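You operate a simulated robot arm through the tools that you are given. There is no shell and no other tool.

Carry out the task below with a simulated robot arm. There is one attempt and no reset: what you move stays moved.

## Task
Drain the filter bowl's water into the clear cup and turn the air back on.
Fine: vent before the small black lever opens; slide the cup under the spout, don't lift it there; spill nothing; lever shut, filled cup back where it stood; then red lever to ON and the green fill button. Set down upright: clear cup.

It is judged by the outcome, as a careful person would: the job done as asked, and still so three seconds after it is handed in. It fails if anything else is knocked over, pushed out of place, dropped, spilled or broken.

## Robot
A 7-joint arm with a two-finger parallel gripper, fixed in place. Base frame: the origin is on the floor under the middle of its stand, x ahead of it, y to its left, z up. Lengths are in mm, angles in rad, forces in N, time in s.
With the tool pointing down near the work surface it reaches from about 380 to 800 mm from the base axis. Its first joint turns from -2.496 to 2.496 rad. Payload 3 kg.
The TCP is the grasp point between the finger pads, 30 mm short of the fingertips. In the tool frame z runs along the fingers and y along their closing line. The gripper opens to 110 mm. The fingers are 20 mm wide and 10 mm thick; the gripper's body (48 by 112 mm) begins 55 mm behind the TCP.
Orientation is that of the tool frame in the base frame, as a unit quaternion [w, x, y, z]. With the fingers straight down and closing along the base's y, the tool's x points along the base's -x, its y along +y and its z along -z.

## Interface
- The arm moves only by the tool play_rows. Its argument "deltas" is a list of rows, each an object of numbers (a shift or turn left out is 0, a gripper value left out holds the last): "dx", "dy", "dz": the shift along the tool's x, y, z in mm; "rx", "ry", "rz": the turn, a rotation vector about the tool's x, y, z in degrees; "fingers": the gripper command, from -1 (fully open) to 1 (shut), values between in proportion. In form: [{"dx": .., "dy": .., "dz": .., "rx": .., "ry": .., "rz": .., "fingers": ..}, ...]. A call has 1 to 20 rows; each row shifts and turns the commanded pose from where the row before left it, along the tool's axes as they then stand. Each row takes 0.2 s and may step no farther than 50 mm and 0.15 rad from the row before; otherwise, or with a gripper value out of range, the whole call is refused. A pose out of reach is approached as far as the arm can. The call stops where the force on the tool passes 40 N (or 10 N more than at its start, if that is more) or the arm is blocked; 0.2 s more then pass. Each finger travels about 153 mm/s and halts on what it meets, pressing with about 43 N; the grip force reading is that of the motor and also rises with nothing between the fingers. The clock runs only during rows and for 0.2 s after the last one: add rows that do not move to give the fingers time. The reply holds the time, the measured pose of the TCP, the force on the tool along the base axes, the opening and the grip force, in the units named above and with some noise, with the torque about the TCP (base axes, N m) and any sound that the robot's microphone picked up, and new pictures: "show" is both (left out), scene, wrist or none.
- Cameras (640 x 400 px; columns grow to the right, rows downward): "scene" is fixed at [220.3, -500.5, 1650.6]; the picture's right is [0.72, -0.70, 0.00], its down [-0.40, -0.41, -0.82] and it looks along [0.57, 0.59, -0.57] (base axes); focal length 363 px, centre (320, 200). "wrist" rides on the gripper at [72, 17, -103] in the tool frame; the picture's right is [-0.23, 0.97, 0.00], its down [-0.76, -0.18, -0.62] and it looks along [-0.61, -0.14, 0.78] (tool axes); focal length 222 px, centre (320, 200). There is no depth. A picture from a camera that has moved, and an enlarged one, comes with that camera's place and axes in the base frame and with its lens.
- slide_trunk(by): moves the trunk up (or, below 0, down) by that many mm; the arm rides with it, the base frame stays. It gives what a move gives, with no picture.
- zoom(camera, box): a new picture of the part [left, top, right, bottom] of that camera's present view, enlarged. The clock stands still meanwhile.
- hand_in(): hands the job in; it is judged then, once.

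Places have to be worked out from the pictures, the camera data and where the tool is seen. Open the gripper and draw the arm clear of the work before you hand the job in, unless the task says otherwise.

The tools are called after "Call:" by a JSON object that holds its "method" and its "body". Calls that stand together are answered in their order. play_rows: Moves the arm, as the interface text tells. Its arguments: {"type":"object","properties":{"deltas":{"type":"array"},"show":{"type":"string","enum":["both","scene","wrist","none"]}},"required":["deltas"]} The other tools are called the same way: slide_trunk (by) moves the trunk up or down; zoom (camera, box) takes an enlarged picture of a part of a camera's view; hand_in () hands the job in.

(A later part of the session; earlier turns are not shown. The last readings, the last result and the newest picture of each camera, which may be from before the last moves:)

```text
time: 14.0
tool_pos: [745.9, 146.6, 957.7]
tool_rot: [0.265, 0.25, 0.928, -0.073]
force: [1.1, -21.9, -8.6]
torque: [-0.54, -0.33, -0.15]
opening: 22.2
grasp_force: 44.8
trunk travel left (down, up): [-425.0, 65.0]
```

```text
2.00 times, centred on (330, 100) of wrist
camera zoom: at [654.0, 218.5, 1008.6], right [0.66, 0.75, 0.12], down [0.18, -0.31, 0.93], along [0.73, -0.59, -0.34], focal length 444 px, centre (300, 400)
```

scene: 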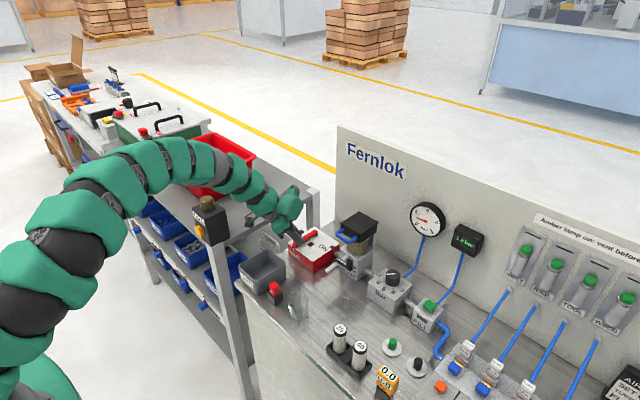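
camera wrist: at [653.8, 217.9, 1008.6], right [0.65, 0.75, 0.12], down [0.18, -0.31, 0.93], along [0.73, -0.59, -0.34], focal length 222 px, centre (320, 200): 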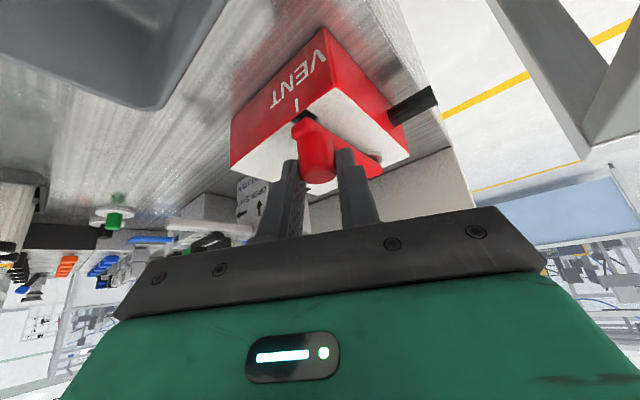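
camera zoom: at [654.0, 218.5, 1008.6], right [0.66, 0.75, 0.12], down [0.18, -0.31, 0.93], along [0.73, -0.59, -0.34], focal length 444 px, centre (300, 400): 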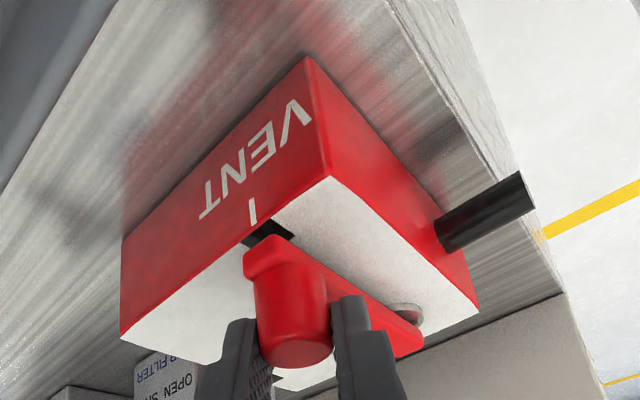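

It's at the hard stop and reads 0.0 bar, so the system is vented. I'll relieve the load, release, and retreat.

Call:
{"method": "play_rows", "body": {"deltas": [{"dx": -1.27, "dy": -2.6, "dz": 0.8}, {"fingers": -0.1}, {}, {"dz": -20}, {"dz": -30}, {"dz": -40}, {}]}}

Call:
{"method": "zoom", "body": {"camera": "scene", "box": [260, 190, 460, 315]}}

```text
time: 15.6
tool_pos: [705.0, 169.5, 1037.4]
tool_rot: [0.265, 0.249, 0.929, -0.072]
force: [-1.2, 0.4, 1.0]
torque: [-0.01, -0.03, 0.03]
opening: 60.6
grasp_force: 0.1
trunk travel left (down, up): [-425.0, 65.0]
camera wrist: at [612.5, 241.3, 1087.3], right [0.65, 0.75, 0.12], down [0.19, -0.31, 0.93], along [0.73, -0.59, -0.34], focal length 222 px, centre (320, 200)
```

scene: 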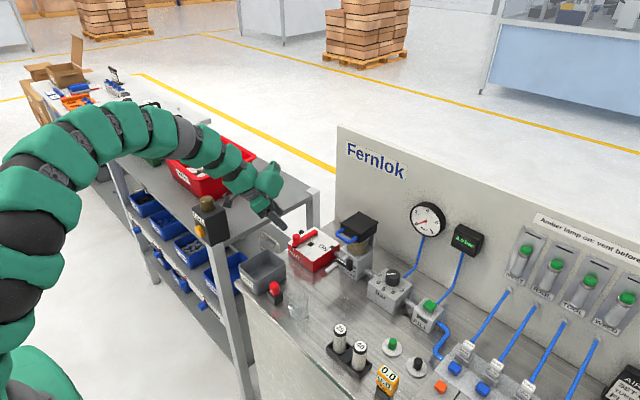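
wrist: 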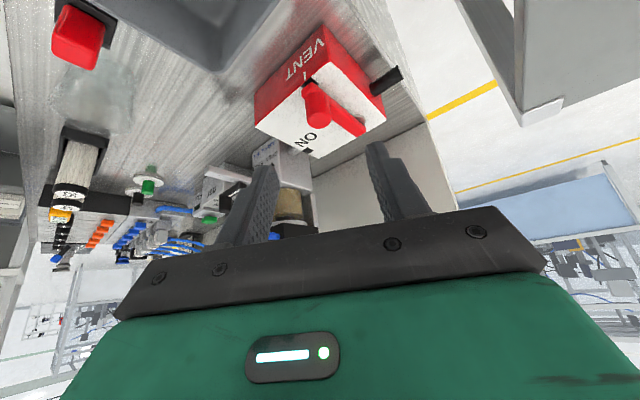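

```text
3.20 times, centred on (360, 252) of scene
camera zoom: at [220.3, -500.5, 1650.6], right [0.72, -0.7, 0.0], down [-0.4, -0.41, -0.82], along [0.57, 0.59, -0.57], focal length 1161 px, centre (192, 32)
```

zoom: 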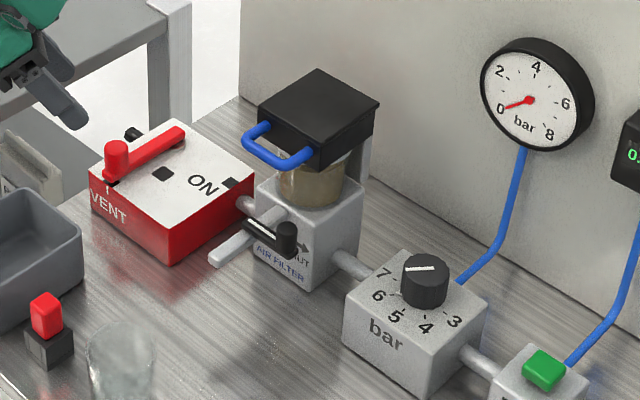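

The vent is done: the lever stays at VENT and the FILL lamp has gone out. The bench top recalculates to z≈860. I'll move back, straighten the yaw, tilt to about 40°, and line up behind the cup.

Call:
{"method": "play_rows", "body": {"deltas": [{"dx": 9.2, "dy": -42.4, "dz": -6.3}, {"dx": 9.2, "dy": -42.4, "dz": -6.3}, {"dx": 9.2, "dy": -42.4, "dz": -6.3}, {"dx": 9.2, "dy": -42.4, "dz": -6.3}, {"dx": 9.2, "dy": -42.4, "dz": -6.3}, {"dx": 9.2, "dy": -42.4, "dz": -6.3}, {"rx": -3.98, "rz": -6.36}, {"rx": -3.98, "rz": -6.36}, {"rx": -3.98, "rz": -6.36}, {"rx": -3.98, "rz": -6.36}, {"ry": -8, "fingers": -0.27}, {}]}}

Call:
{"method": "zoom", "body": {"camera": "scene", "box": [250, 260, 370, 335]}}

```text
time: 18.2
tool_pos: [521.9, -18.0, 1038.6]
tool_rot: [0.307, 0.0, 0.952, 0.001]
force: [1.2, 0.2, -0.9]
torque: [0.03, -0.01, 0.0]
opening: 70.1
grasp_force: 0.1
out of reach, approached as far as the arm can: row 11
trunk travel left (down, up): [-425.0, 65.0]
camera wrist: at [403.1, -1.3, 1080.5], right [0.18, 0.97, 0.13], down [0.25, -0.18, 0.95], along [0.95, -0.14, -0.28], focal length 222 px, centre (320, 200)
```

scene: 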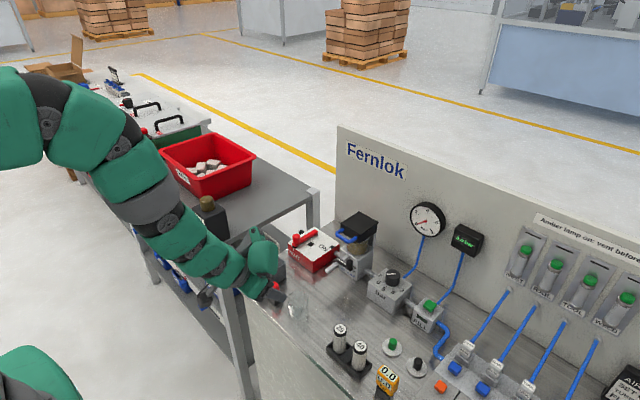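
wrist: 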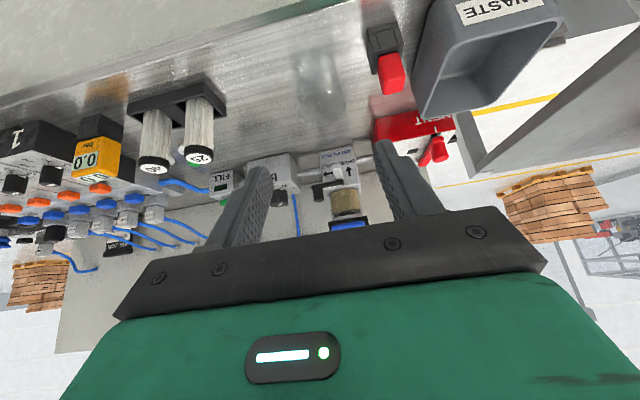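

```text
5.33 times, centred on (310, 298) of scene
camera zoom: at [220.3, -500.5, 1650.6], right [0.72, -0.7, 0.0], down [-0.4, -0.41, -0.82], along [0.57, 0.59, -0.57], focal length 1935 px, centre (373, -320)
```

zoom: 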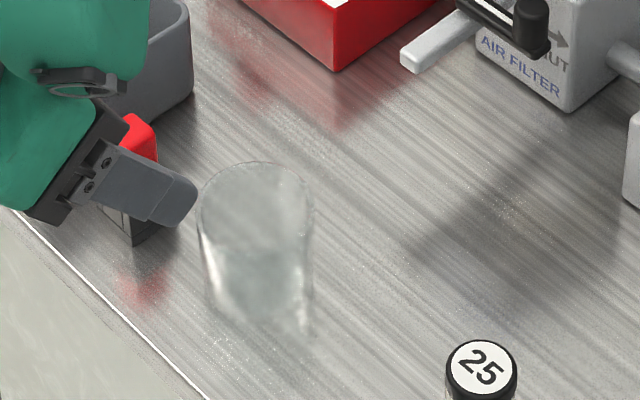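

The tilt saturated at about 36° this close in. Lowering the trunk brings the same arm posture down to cup height, so I'll lower it 100 mm first; the fingers are still behind the cup and above the bench.

Call:
{"method": "slide_trunk", "body": {"by": -100}}

Call:
{"method": "zoom", "body": {"camera": "wrist", "box": [220, 20, 440, 220]}}

Call:
{"method": "zoom", "body": {"camera": "scene", "box": [190, 230, 370, 360]}}

```text
time: 19.5
tool_pos: [520.9, -18.5, 938.4]
tool_rot: [0.307, 0.0, 0.952, 0.0]
force: [0.5, -0.1, 0.2]
torque: [0.03, 0.01, 0.03]
opening: 69.7
grasp_force: 0.0
trunk travel left (down, up): [-325.0, 165.0]
```

```text
2.00 times, centred on (330, 120) of wrist
camera zoom: at [403.1, -1.3, 980.6], right [0.18, 0.97, 0.13], down [0.25, -0.18, 0.95], along [0.95, -0.14, -0.28], focal length 444 px, centre (300, 360)
```

zoom: 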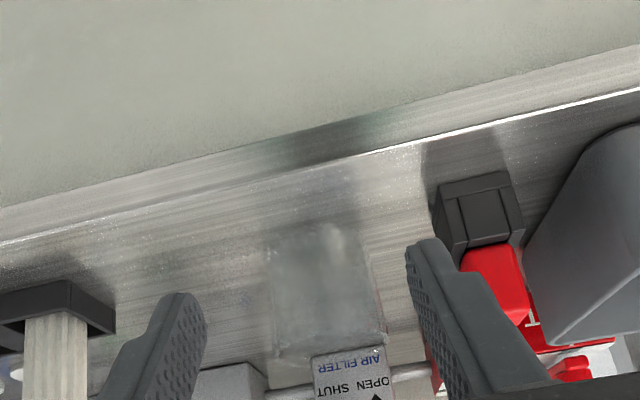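

```text
3.08 times, centred on (280, 295) of scene
camera zoom: at [220.3, -500.5, 1650.6], right [0.72, -0.7, 0.0], down [-0.4, -0.41, -0.82], along [0.57, 0.59, -0.57], focal length 1116 px, centre (443, -92)
```

zoom: 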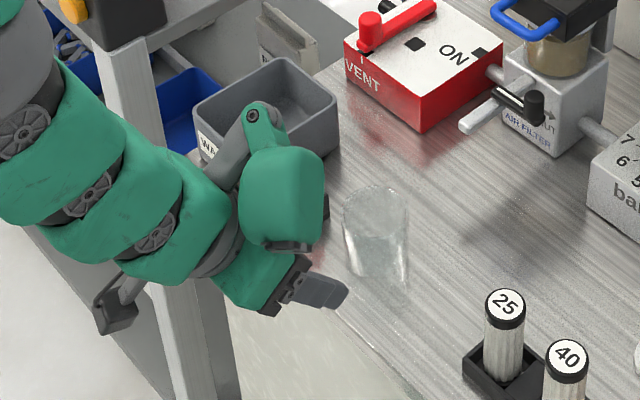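

The cup is confirmed at centre ≈(616, −18), radius ≈28, z 860–911. I'll move to a pre-grasp about 60 mm short along the finger axis.

Call:
{"method": "play_rows", "body": {"deltas": [{"dx": -18.2, "dz": 13.3}, {"dx": -18.2, "dz": 13.3}, {}]}}

Call:
{"method": "zoom", "body": {"camera": "wrist", "box": [220, 20, 440, 220]}}

Call:
{"method": "zoom", "body": {"camera": "scene", "box": [250, 260, 370, 335]}}

```text
time: 20.3
tool_pos: [568.4, -17.1, 937.5]
tool_rot: [0.307, 0.0, 0.952, 0.0]
force: [0.0, -0.2, -0.4]
torque: [-0.02, 0.0, 0.0]
opening: 69.9
grasp_force: 0.0
trunk travel left (down, up): [-325.0, 165.0]
camera wrist: at [449.8, -1.2, 980.2], right [0.18, 0.97, 0.13], down [0.25, -0.18, 0.95], along [0.95, -0.14, -0.28], focal length 222 px, centre (320, 200)
```

scene: 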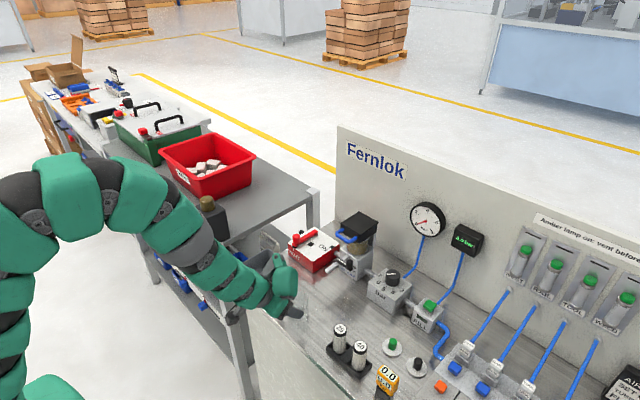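
wrist: 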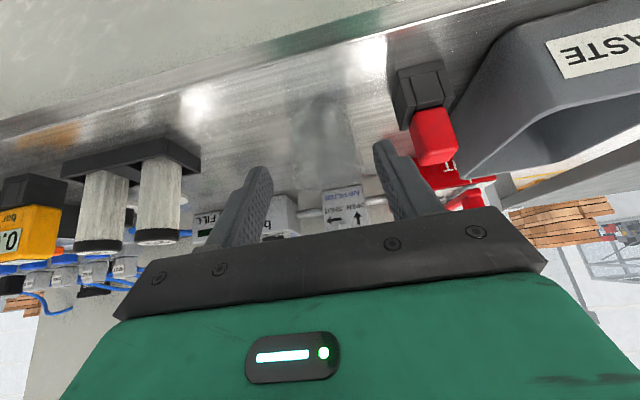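

```text
2.00 times, centred on (330, 120) of wrist
camera zoom: at [449.8, -1.2, 980.2], right [0.18, 0.97, 0.13], down [0.25, -0.18, 0.95], along [0.95, -0.14, -0.28], focal length 444 px, centre (300, 360)
```

zoom: 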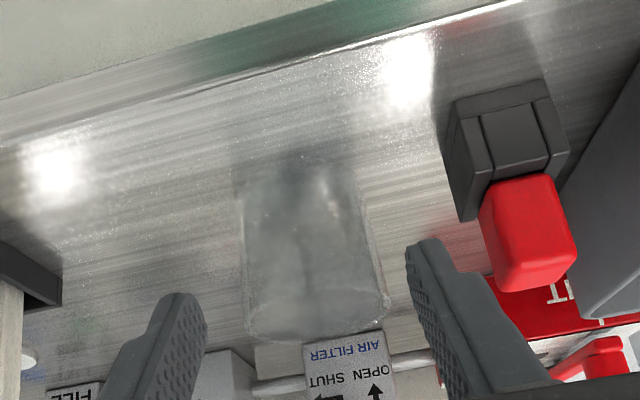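

```text
5.33 times, centred on (310, 298) of scene
camera zoom: at [220.3, -500.5, 1650.6], right [0.72, -0.7, 0.0], down [-0.4, -0.41, -0.82], along [0.57, 0.59, -0.57], focal length 1935 px, centre (373, -320)
```

zoom: 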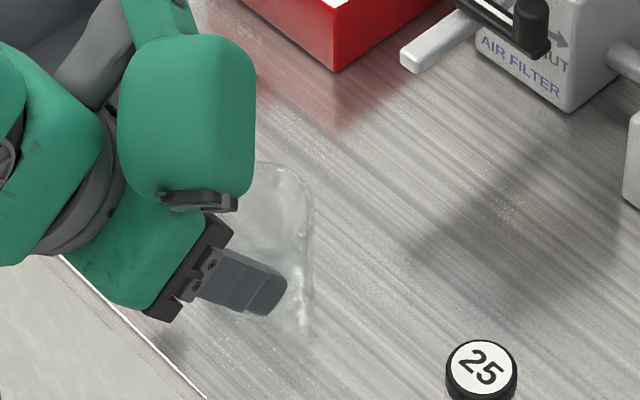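

Alignment looks good: cup centre ≈(615, −17) and TCP y≈−17. I'll try a little more tilt, then advance around the cup.

Call:
{"method": "play_rows", "body": {"deltas": [{"ry": -5}, {}], "show": "none"}}

```text
time: 20.9
tool_pos: [567.0, -16.9, 937.9]
tool_rot: [0.349, 0.0, 0.937, 0.0]
force: [0.4, 0.6, 1.1]
torque: [0.02, -0.02, 0.02]
opening: 70.0
grasp_force: 0.1
trunk travel left (down, up): [-325.0, 165.0]
```

Call:
{"method": "play_rows", "body": {"deltas": [{"dx": -0.25, "dz": 14.4}, {"dx": -0.25, "dz": 14.4}, {"dx": -0.25, "dz": 14.4}, {"dx": -0.25, "dz": 14.4}, {}]}}

Call:
{"method": "zoom", "body": {"camera": "wrist", "box": [200, 60, 440, 220]}}

Call:
{"method": "zoom", "body": {"camera": "scene", "box": [250, 260, 370, 335]}}

```text
time: 22.1
tool_pos: [606.2, -15.9, 894.0]
tool_rot: [0.349, 0.0, 0.937, 0.0]
force: [0.5, -0.3, 0.1]
torque: [0.01, -0.02, 0.02]
opening: 70.0
grasp_force: 0.1
trunk travel left (down, up): [-325.0, 165.0]
camera wrist: at [483.0, -0.6, 926.9], right [0.17, 0.97, 0.15], down [0.17, -0.18, 0.97], along [0.97, -0.14, -0.2], focal length 222 px, centre (320, 200)
```

scene: 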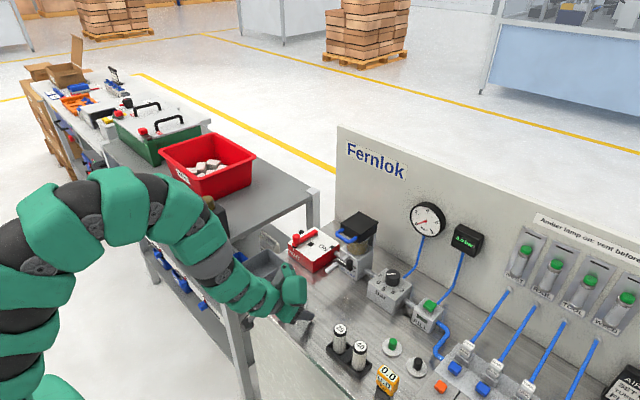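
wrist: 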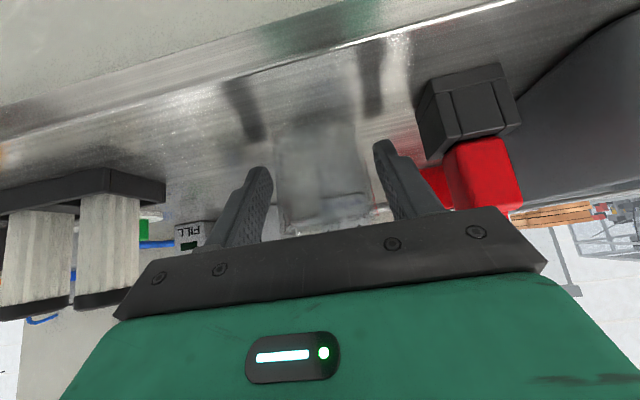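

```text
2.50 times, centred on (320, 140) of wrist
camera zoom: at [483.0, -0.6, 926.9], right [0.17, 0.97, 0.15], down [0.17, -0.18, 0.97], along [0.97, -0.14, -0.2], focal length 555 px, centre (320, 350)
```

zoom: 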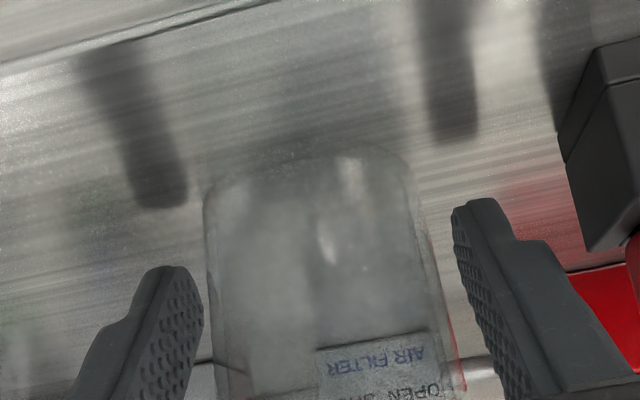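

```text
5.33 times, centred on (310, 298) of scene
camera zoom: at [220.3, -500.5, 1650.6], right [0.72, -0.7, 0.0], down [-0.4, -0.41, -0.82], along [0.57, 0.59, -0.57], focal length 1935 px, centre (373, -320)
```

zoom: 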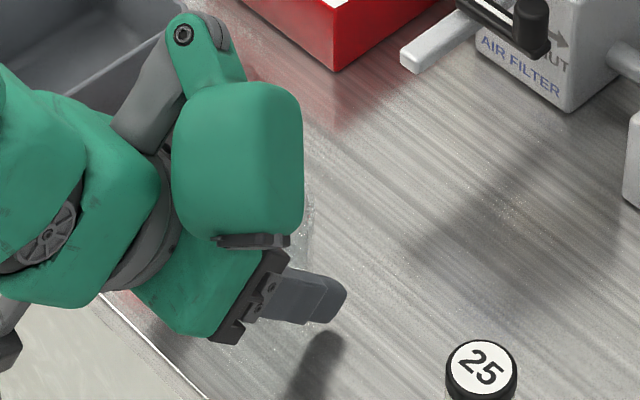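

The cup is centred between the fingers, which sit about 8 mm above the bench. I'll close gently and check contact.

Call:
{"method": "play_rows", "body": {"deltas": [{"fingers": -0.09}, {"fingers": -0.04}, {"fingers": 0.0}, {}, {}], "show": "wrist"}}

```text
time: 23.3
tool_pos: [604.0, -16.4, 895.1]
tool_rot: [0.349, 0.0, 0.937, 0.0]
force: [-0.3, 0.9, 0.7]
torque: [0.01, 0.03, 0.02]
opening: 55.3
grasp_force: 0.0
trunk travel left (down, up): [-325.0, 165.0]
camera wrist: at [482.9, -0.6, 926.9], right [0.17, 0.97, 0.15], down [0.17, -0.18, 0.97], along [0.97, -0.14, -0.2], focal length 222 px, centre (320, 200)
```

wrist: 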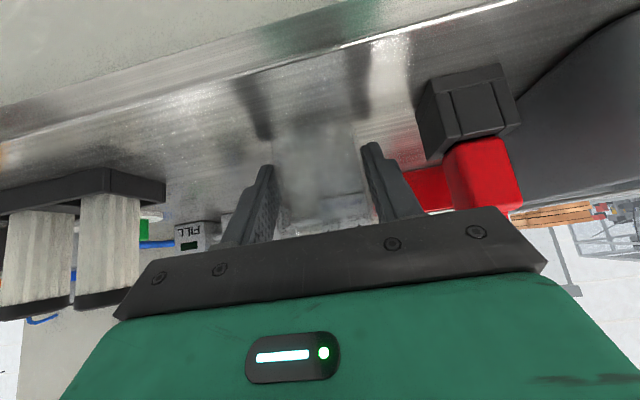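

No contact yet at 55 mm. I'll close a bit more in small steps.

Call:
{"method": "play_rows", "body": {"deltas": [{"fingers": 0.04}, {"fingers": 0.08}, {}], "show": "none"}}

Call:
{"method": "zoom", "body": {"camera": "wrist", "box": [200, 60, 440, 220]}}

```text
time: 24.1
tool_pos: [604.6, -17.8, 894.7]
tool_rot: [0.349, 0.0, 0.937, 0.0]
force: [0.8, 0.3, 1.0]
torque: [0.0, -0.01, 0.0]
opening: 53.0
grasp_force: 43.0
trunk travel left (down, up): [-325.0, 165.0]
```

```text
2.50 times, centred on (320, 140) of wrist
camera zoom: at [482.8, -0.6, 926.9], right [0.17, 0.97, 0.15], down [0.17, -0.18, 0.97], along [0.97, -0.14, -0.2], focal length 555 px, centre (320, 350)
```

zoom: 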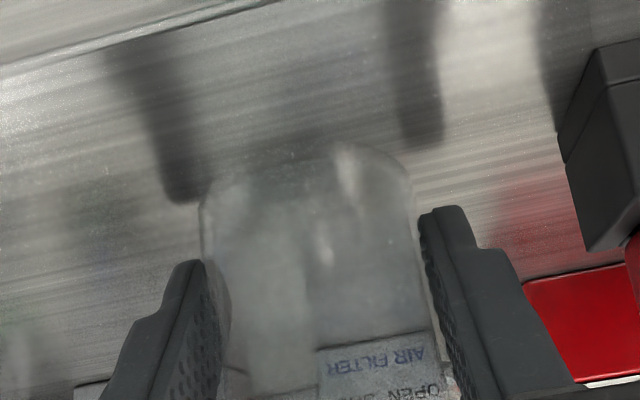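

Gripped: 53 mm opening, cup still on the bench. I'll slide it straight along +x at constant height, the first half slowly.

Call:
{"method": "play_rows", "body": {"deltas": [{"dx": -3.78, "dz": 3.27}, {"dx": -6.05, "dz": 5.23}, {"dx": -6.05, "dz": 5.23}, {"dx": -6.05, "dz": 5.23}, {"dx": -6.05, "dz": 5.23}, {"dx": -6.05, "dz": 5.23}, {"dx": -6.05, "dz": 5.23}]}}

Call:
{"method": "zoom", "body": {"camera": "scene", "box": [270, 230, 390, 305]}}

Call:
{"method": "zoom", "body": {"camera": "wrist", "box": [200, 60, 440, 220]}}

```text
time: 25.7
tool_pos: [656.5, -16.9, 894.5]
tool_rot: [0.349, -0.001, 0.937, 0.0]
force: [-3.2, 0.0, 11.9]
torque: [-0.05, -0.01, 0.03]
opening: 53.0
grasp_force: 43.4
trunk travel left (down, up): [-325.0, 165.0]
camera wrist: at [535.4, -1.3, 926.6], right [0.17, 0.97, 0.15], down [0.17, -0.18, 0.97], along [0.97, -0.14, -0.19], focal length 222 px, centre (320, 200)
```

scene: 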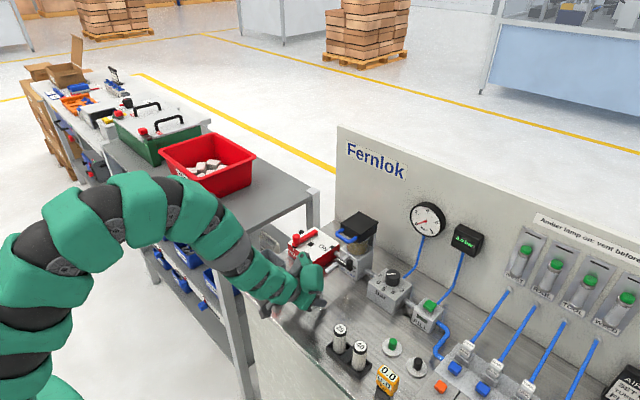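
wrist: 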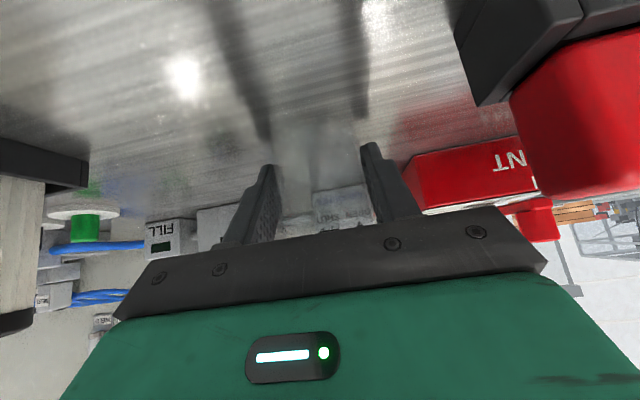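

```text
5.33 times, centred on (330, 268) of scene
camera zoom: at [220.3, -500.5, 1650.6], right [0.72, -0.7, 0.0], down [-0.4, -0.41, -0.82], along [0.57, 0.59, -0.57], focal length 1935 px, centre (267, -160)
```

zoom: 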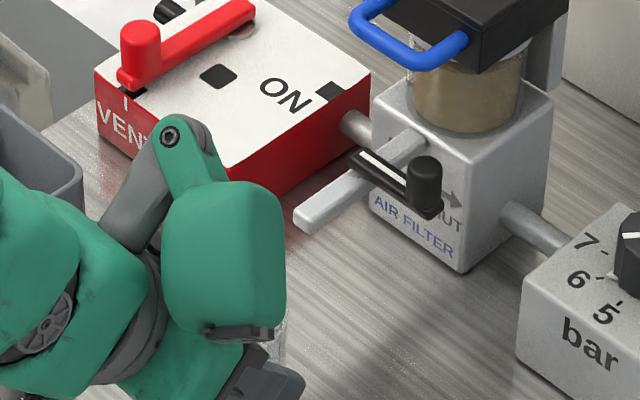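

```text
2.50 times, centred on (320, 140) of wrist
camera zoom: at [535.4, -1.3, 926.6], right [0.17, 0.97, 0.15], down [0.17, -0.18, 0.97], along [0.97, -0.14, -0.19], focal length 555 px, centre (320, 350)
```

zoom: 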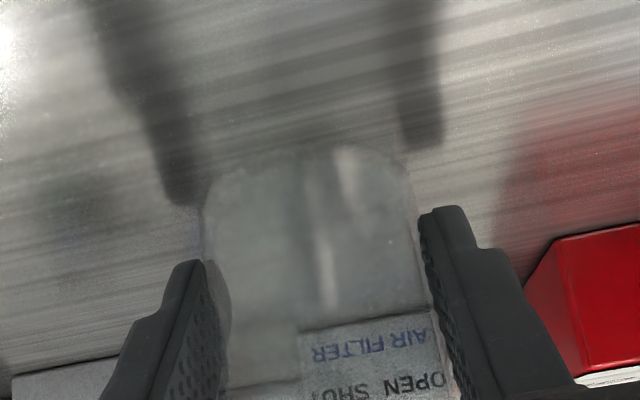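

The cup slid 53 mm smoothly. The housing beside the hand sits on the −y side and will stay clear of the lever. I'll slide the remaining 56 mm so the spout tip lands just inside the cup centre.

Call:
{"method": "play_rows", "body": {"deltas": [{"dx": -6.05, "dz": 5.23}, {"dx": -6.05, "dz": 5.23}, {"dx": -6.05, "dz": 5.23}, {"dx": -6.05, "dz": 5.23}, {"dx": -6.05, "dz": 5.23}]}}

Call:
{"method": "zoom", "body": {"camera": "scene", "box": [270, 230, 390, 305]}}

Call:
{"method": "zoom", "body": {"camera": "wrist", "box": [200, 60, 440, 220]}}

```text
time: 26.9
tool_pos: [697.6, -16.7, 895.3]
tool_rot: [0.349, 0.0, 0.937, 0.0]
force: [-0.4, 0.4, 4.9]
torque: [-0.02, -0.06, 0.01]
opening: 53.0
grasp_force: 43.3
trunk travel left (down, up): [-325.0, 165.0]
camera wrist: at [576.1, -1.0, 926.7], right [0.17, 0.97, 0.15], down [0.17, -0.18, 0.97], along [0.97, -0.14, -0.2], focal length 222 px, centre (320, 200)
```

scene: 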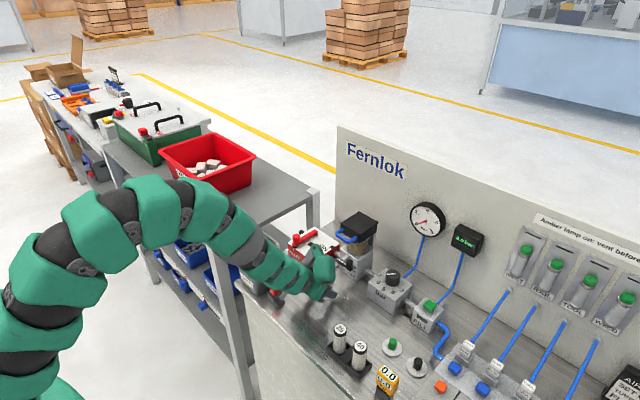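
wrist: 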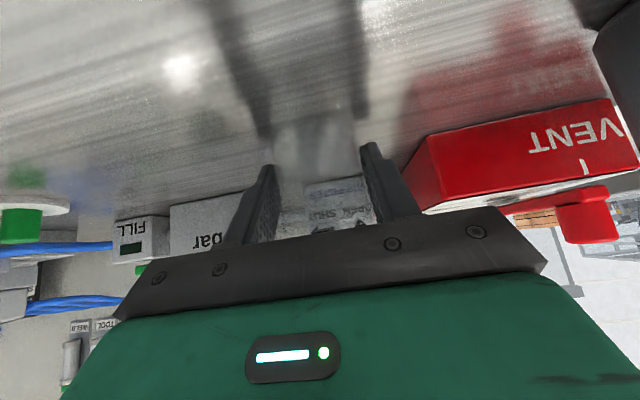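

```text
5.33 times, centred on (330, 268) of scene
camera zoom: at [220.3, -500.5, 1650.6], right [0.72, -0.7, 0.0], down [-0.4, -0.41, -0.82], along [0.57, 0.59, -0.57], focal length 1935 px, centre (267, -160)
```

zoom: 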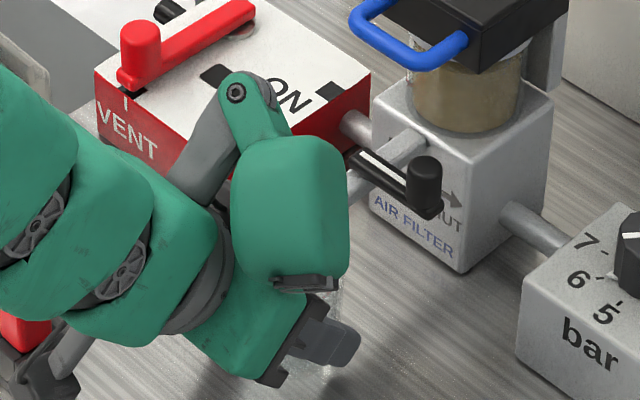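

```text
2.50 times, centred on (320, 140) of wrist
camera zoom: at [576.1, -1.0, 926.7], right [0.17, 0.97, 0.15], down [0.17, -0.18, 0.97], along [0.97, -0.14, -0.2], focal length 555 px, centre (320, 350)
```

zoom: 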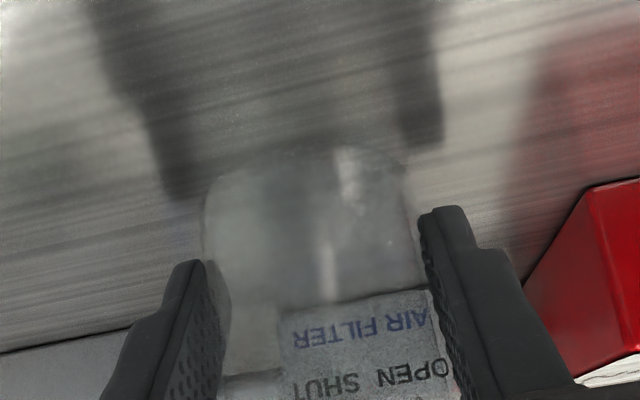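

Another 15 mm puts the cup centre at about x=723.

Call:
{"method": "play_rows", "body": {"deltas": [{"dx": -5.67, "dz": 4.9}, {"dx": -5.67, "dz": 4.9}, {}]}}

Call:
{"method": "zoom", "body": {"camera": "scene", "box": [270, 230, 390, 305]}}

Call:
{"method": "zoom", "body": {"camera": "wrist", "box": [240, 130, 400, 230]}}

```text
time: 27.7
tool_pos: [712.2, -15.8, 894.6]
tool_rot: [0.349, 0.001, 0.937, 0.0]
force: [-2.6, -0.2, 8.2]
torque: [-0.03, 0.01, 0.0]
opening: 52.9
grasp_force: 42.9
trunk travel left (down, up): [-325.0, 165.0]
camera wrist: at [590.9, -0.8, 926.5], right [0.17, 0.97, 0.15], down [0.17, -0.18, 0.97], along [0.97, -0.14, -0.19], focal length 222 px, centre (320, 200)
```

scene: 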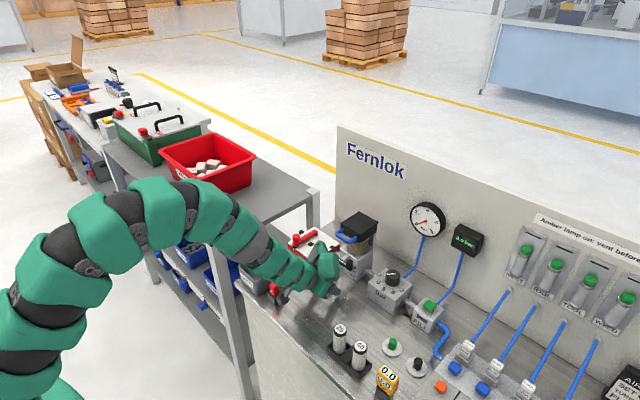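
wrist: 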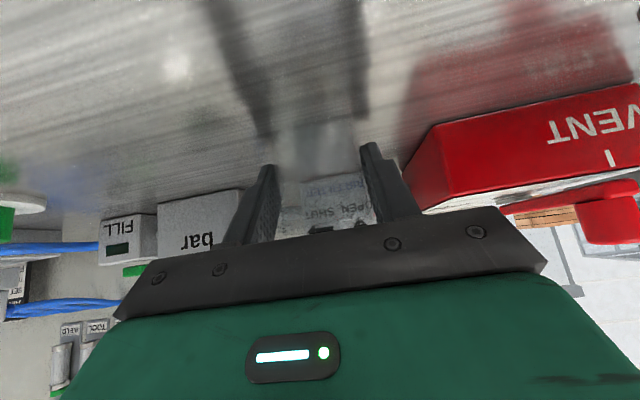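

```text
5.33 times, centred on (330, 268) of scene
camera zoom: at [220.3, -500.5, 1650.6], right [0.72, -0.7, 0.0], down [-0.4, -0.41, -0.82], along [0.57, 0.59, -0.57], focal length 1935 px, centre (267, -160)
```

zoom: 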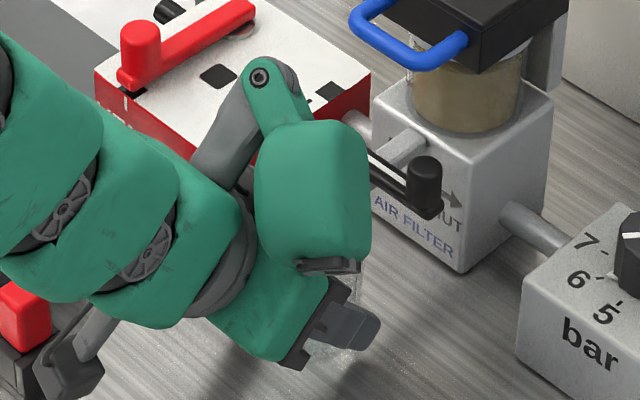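

```text
4.00 times, centred on (320, 180) of wrist
camera zoom: at [590.9, -0.8, 926.5], right [0.17, 0.97, 0.15], down [0.17, -0.18, 0.97], along [0.97, -0.14, -0.19], focal length 888 px, centre (320, 280)
```

zoom: 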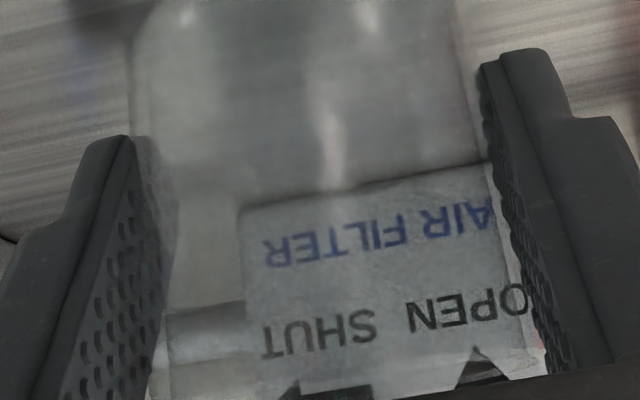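

The cup should now be under the spout. I'll open slightly, back straight out along the finger axis, and look.

Call:
{"method": "play_rows", "body": {"deltas": [{"fingers": -0.02}, {"fingers": -0.2}, {}, {"dz": -15}, {"dz": -25}, {"dz": -30}, {"dz": -30}, {"dz": -30}, {}]}}

Call:
{"method": "zoom", "body": {"camera": "scene", "box": [270, 230, 390, 305]}}

Call:
{"method": "zoom", "body": {"camera": "wrist", "box": [220, 60, 440, 220]}}

```text
time: 29.7
tool_pos: [629.3, -19.2, 991.5]
tool_rot: [0.348, 0.001, 0.937, 0.0]
force: [-0.3, 0.7, 0.3]
torque: [0.0, -0.01, -0.01]
opening: 65.8
grasp_force: 0.0
trunk travel left (down, up): [-325.0, 165.0]
camera wrist: at [507.0, -2.6, 1024.6], right [0.17, 0.97, 0.15], down [0.17, -0.18, 0.97], along [0.97, -0.14, -0.2], focal length 222 px, centre (320, 200)
```

scene: 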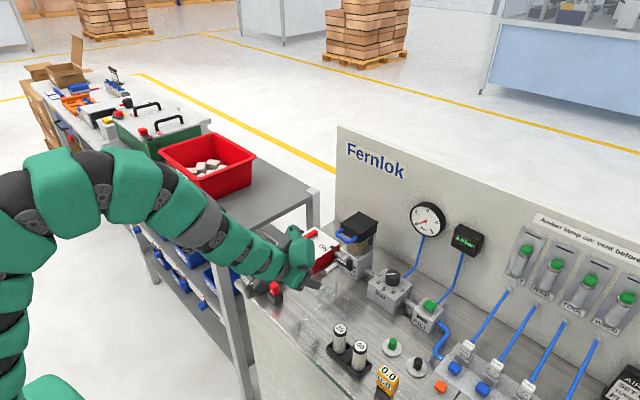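
wrist: 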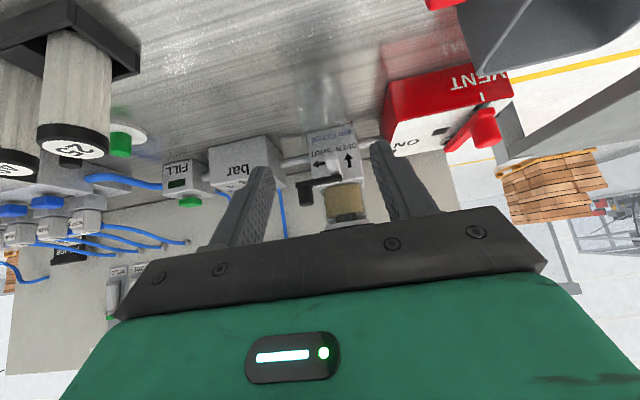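

```text
5.33 times, centred on (330, 268) of scene
camera zoom: at [220.3, -500.5, 1650.6], right [0.72, -0.7, 0.0], down [-0.4, -0.41, -0.82], along [0.57, 0.59, -0.57], focal length 1935 px, centre (267, -160)
```

zoom: 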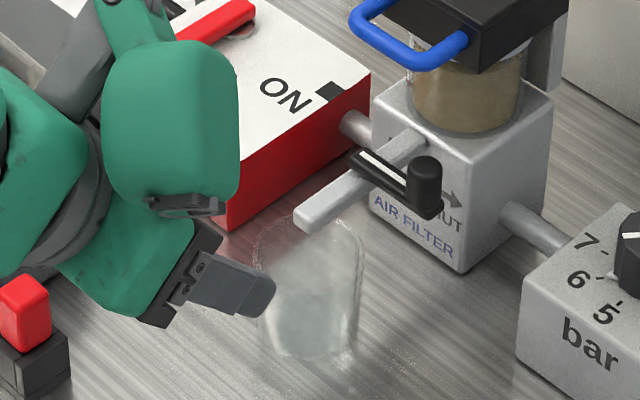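

```text
2.50 times, centred on (330, 140) of wrist
camera zoom: at [507.0, -2.6, 1024.6], right [0.17, 0.97, 0.15], down [0.17, -0.18, 0.97], along [0.97, -0.14, -0.2], focal length 555 px, centre (295, 350)
```

zoom: 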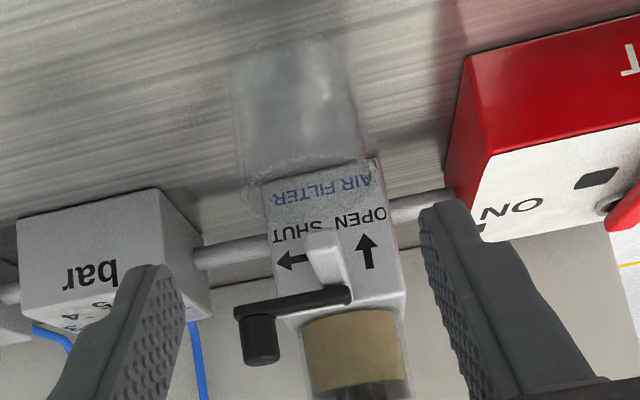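

The cup sits under the spout tip. I'll zoom in further to verify that the tip is within the rim.

Call:
{"method": "zoom", "body": {"camera": "scene", "box": [310, 255, 350, 300]}}

Call:
{"method": "zoom", "body": {"camera": "wrist", "box": [290, 70, 370, 190]}}

```text
8.89 times, centred on (330, 278) of scene
camera zoom: at [220.3, -500.5, 1650.6], right [0.72, -0.7, 0.0], down [-0.4, -0.41, -0.82], along [0.57, 0.59, -0.57], focal length 3224 px, centre (231, -489)
```

zoom: 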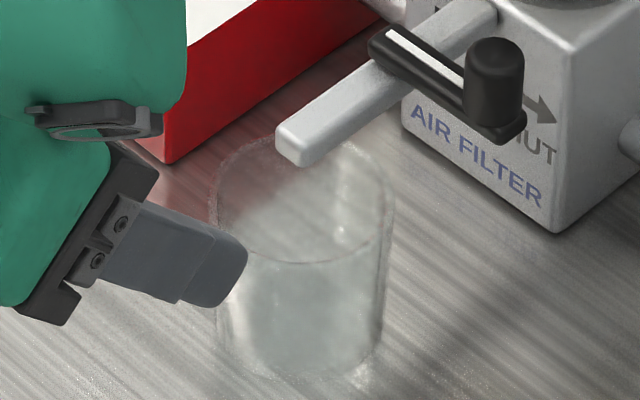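

```text
3.33 times, centred on (330, 130) of wrist
camera zoom: at [507.0, -2.6, 1024.6], right [0.17, 0.97, 0.15], down [0.17, -0.18, 0.97], along [0.97, -0.14, -0.2], focal length 740 px, centre (287, 433)
```

zoom: 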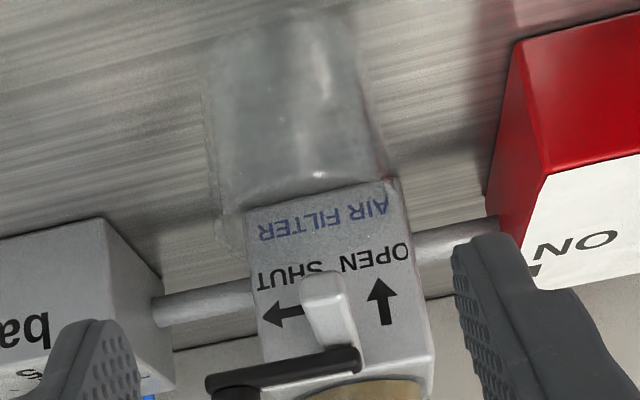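

The spout tip projects well inside the rim. Next is the small black lever: I'll move to a standoff above and behind its knob at ≈(764, −58, 974).

Call:
{"method": "play_rows", "body": {"deltas": [{"dx": -28.2, "dy": -13.2, "dz": 8.0, "fingers": 0.18}, {"dx": -28.2, "dy": -13.2, "dz": 8.0}, {"dx": -28.1, "dy": -13.1, "dz": 8.1}, {}]}}

Call:
{"method": "zoom", "body": {"camera": "wrist", "box": [220, 60, 440, 220]}}

Call:
{"method": "zoom", "body": {"camera": "scene", "box": [290, 220, 390, 290]}}

```text
time: 30.7
tool_pos: [710.0, -56.2, 1029.3]
tool_rot: [0.347, 0.0, 0.938, 0.0]
force: [0.1, 0.3, 0.7]
torque: [0.0, -0.03, 0.03]
opening: 45.3
grasp_force: 0.0
trunk travel left (down, up): [-325.0, 165.0]
camera wrist: at [587.1, -40.7, 1060.6], right [0.17, 0.97, 0.15], down [0.17, -0.18, 0.97], along [0.97, -0.14, -0.2], focal length 222 px, centre (320, 200)
```

scene: 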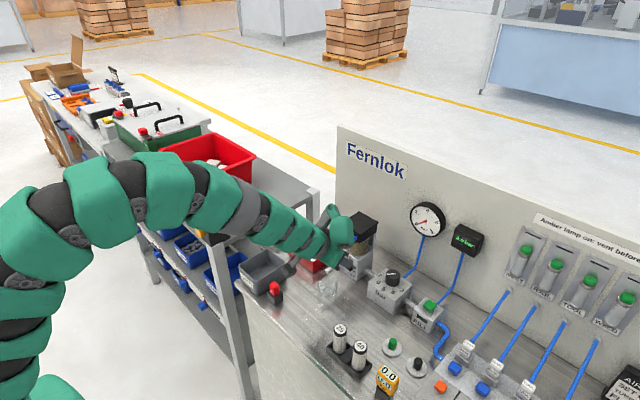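
wrist: 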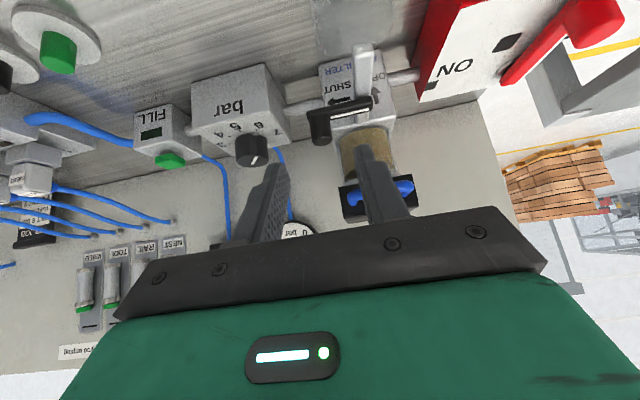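

```text
2.50 times, centred on (330, 140) of wrist
camera zoom: at [587.1, -40.7, 1060.6], right [0.17, 0.97, 0.15], down [0.17, -0.18, 0.97], along [0.97, -0.14, -0.2], focal length 555 px, centre (295, 350)
```

zoom: 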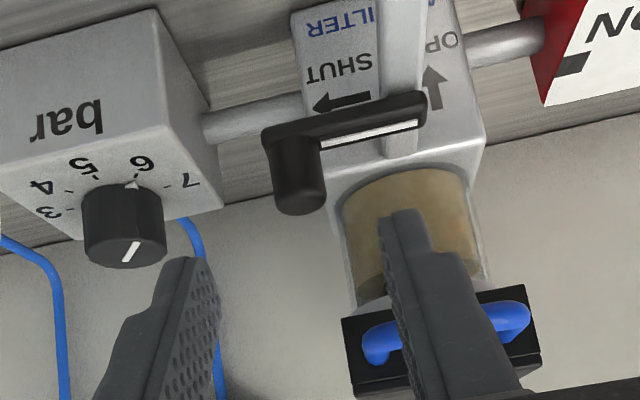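

```text
5.71 times, centred on (340, 255) of scene
camera zoom: at [220.3, -500.5, 1650.6], right [0.72, -0.7, 0.0], down [-0.4, -0.41, -0.82], along [0.57, 0.59, -0.57], focal length 2073 px, centre (206, -114)
```

zoom: 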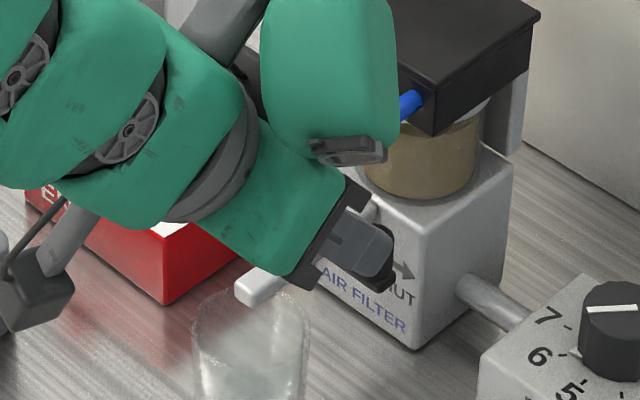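

The knob is at (763.6, −57.3), top 974, with the bar top at ≈952. It's on the finger axis, so I'll advance in two stages.

Call:
{"method": "play_rows", "body": {"deltas": [{"dx": 0.1, "dz": 20}, {"dx": 0.1, "dz": 20}, {}], "show": "none"}}

Call:
{"method": "zoom", "body": {"camera": "wrist", "box": [220, 60, 440, 220]}}

```text
time: 31.5
tool_pos: [733.6, -56.6, 998.9]
tool_rot: [0.347, 0.002, 0.938, 0.0]
force: [0.1, 0.5, 0.1]
torque: [-0.02, -0.02, 0.02]
opening: 45.1
grasp_force: 0.0
trunk travel left (down, up): [-325.0, 165.0]
```

```text
2.50 times, centred on (330, 140) of wrist
camera zoom: at [612.8, -40.8, 1030.3], right [0.17, 0.97, 0.15], down [0.17, -0.18, 0.97], along [0.97, -0.14, -0.2], focal length 555 px, centre (295, 350)
```

zoom: 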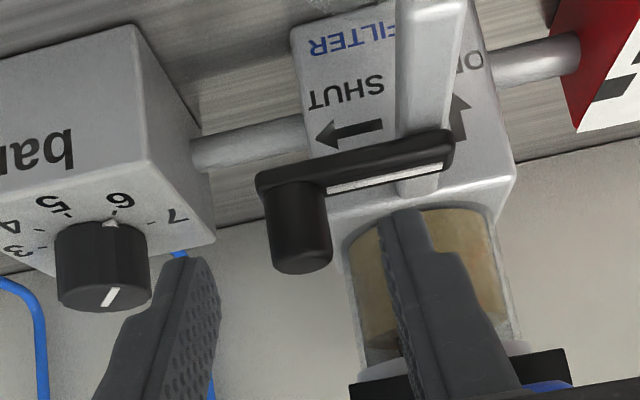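

It's well centred. Final advance and grip.

Call:
{"method": "play_rows", "body": {"deltas": [{"dx": 0, "dz": 10}, {"dx": -0.3, "dz": 9.8}, {}], "show": "none"}}

Call:
{"method": "zoom", "body": {"camera": "wrist", "box": [220, 60, 440, 220]}}

Call:
{"method": "zoom", "body": {"camera": "scene", "box": [290, 220, 390, 290]}}

```text
time: 32.3
tool_pos: [748.5, -55.7, 983.4]
tool_rot: [0.349, 0.0, 0.937, 0.0]
force: [0.1, 1.2, 0.8]
torque: [0.08, -0.03, -0.03]
opening: 45.5
grasp_force: 0.1
trunk travel left (down, up): [-325.0, 165.0]
```

```text
2.50 times, centred on (330, 140) of wrist
camera zoom: at [626.0, -40.4, 1015.6], right [0.17, 0.97, 0.15], down [0.17, -0.18, 0.97], along [0.97, -0.14, -0.2], focal length 555 px, centre (295, 350)
```

zoom: 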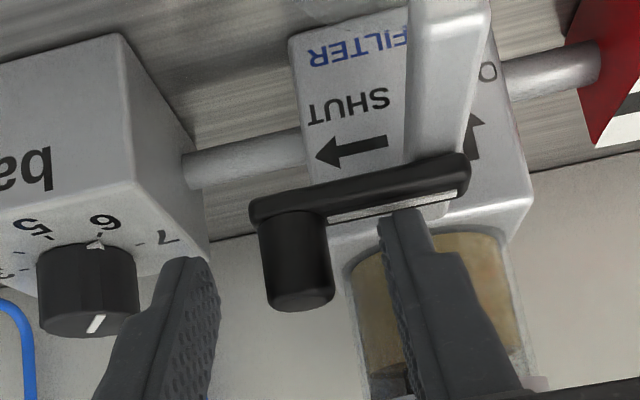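

```text
5.71 times, centred on (340, 255) of scene
camera zoom: at [220.3, -500.5, 1650.6], right [0.72, -0.7, 0.0], down [-0.4, -0.41, -0.82], along [0.57, 0.59, -0.57], focal length 2073 px, centre (206, -114)
```

zoom: 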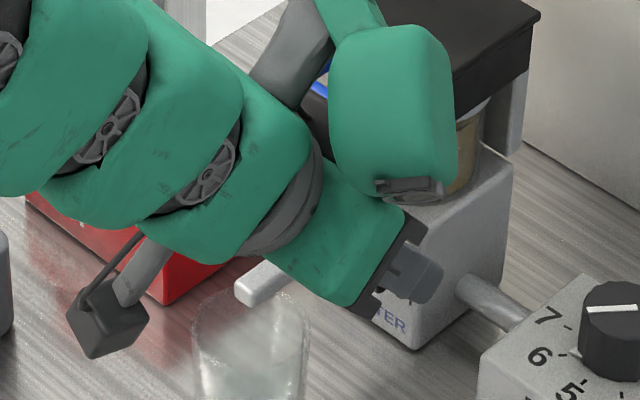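

The post is between the pads. Closing on it.

Call:
{"method": "play_rows", "body": {"deltas": [{"fingers": 0.5}, {"fingers": 0.68}, {"fingers": 1}, {}], "show": "wrist"}}

Call:
{"method": "zoom", "body": {"camera": "wrist", "box": [220, 60, 440, 220]}}

```text
time: 33.3
tool_pos: [747.7, -55.7, 984.4]
tool_rot: [0.349, 0.0, 0.937, -0.001]
force: [-0.7, 8.7, 1.0]
torque: [0.26, -0.12, 0.15]
opening: 16.9
grasp_force: 44.9
trunk travel left (down, up): [-325.0, 165.0]
camera wrist: at [626.1, -39.6, 1015.6], right [0.17, 0.97, 0.15], down [0.17, -0.18, 0.97], along [0.97, -0.14, -0.2], focal length 222 px, centre (320, 200)
```

wrist: 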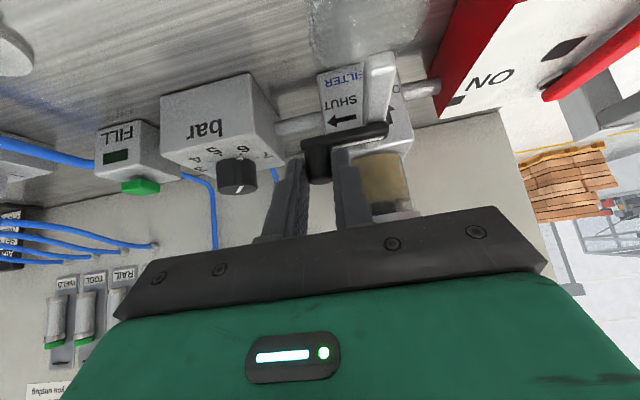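

```text
2.50 times, centred on (330, 140) of wrist
camera zoom: at [626.1, -39.6, 1015.6], right [0.17, 0.97, 0.15], down [0.17, -0.18, 0.97], along [0.97, -0.14, -0.2], focal length 555 px, centre (295, 350)
```

zoom: 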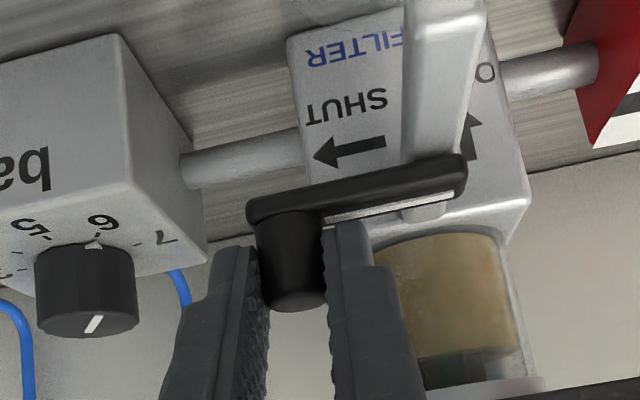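

Firm grip (16.9 mm). The pivot is ≈(763.5, −16.5) and the radius ≈40. The cup is in place and pressure is zero, so I'll swing the lever toward OPEN in stages.

Call:
{"method": "play_rows", "body": {"deltas": [{"dx": 5.27, "dy": 0.8, "dz": -4.53}, {"dx": 5.11, "dy": 1.8, "dz": -4.39}, {"dx": 4.79, "dy": 2.95, "dz": -4.12}, {"dx": 4.33, "dy": 4.0, "dz": -3.72}], "show": "wrist"}}

```text
time: 34.3
tool_pos: [721.3, -50.4, 983.9]
tool_rot: [0.348, 0.001, 0.938, 0.0]
force: [0.3, -17.1, 1.2]
torque: [-0.43, 0.16, -0.7]
opening: 17.0
grasp_force: 44.8
trunk travel left (down, up): [-325.0, 165.0]
camera wrist: at [599.8, -32.8, 1015.8], right [0.17, 0.97, 0.15], down [0.17, -0.18, 0.97], along [0.97, -0.14, -0.2], focal length 222 px, centre (320, 200)
```

wrist: 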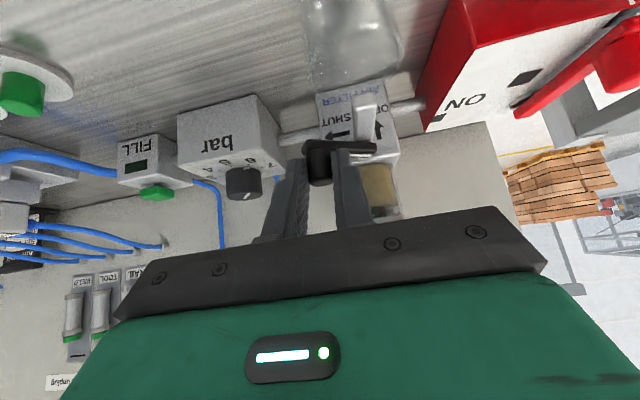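

Call:
{"method": "zoom", "body": {"camera": "wrist", "box": [220, 60, 440, 220]}}

Call:
{"method": "zoom", "body": {"camera": "scene", "box": [290, 220, 390, 290]}}

```text
2.50 times, centred on (330, 140) of wrist
camera zoom: at [599.8, -32.8, 1015.8], right [0.17, 0.97, 0.15], down [0.17, -0.18, 0.97], along [0.97, -0.14, -0.2], focal length 555 px, centre (295, 350)
```

zoom: 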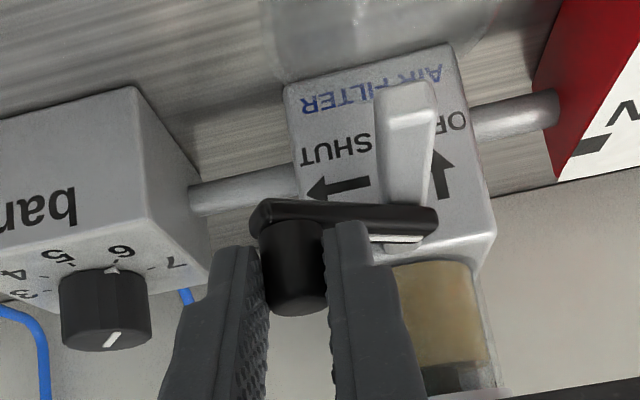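

```text
5.71 times, centred on (340, 255) of scene
camera zoom: at [220.3, -500.5, 1650.6], right [0.72, -0.7, 0.0], down [-0.4, -0.41, -0.82], along [0.57, 0.59, -0.57], focal length 2073 px, centre (206, -114)
```

zoom: 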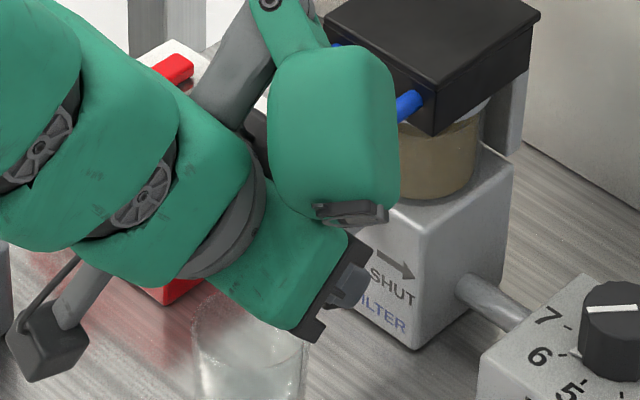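

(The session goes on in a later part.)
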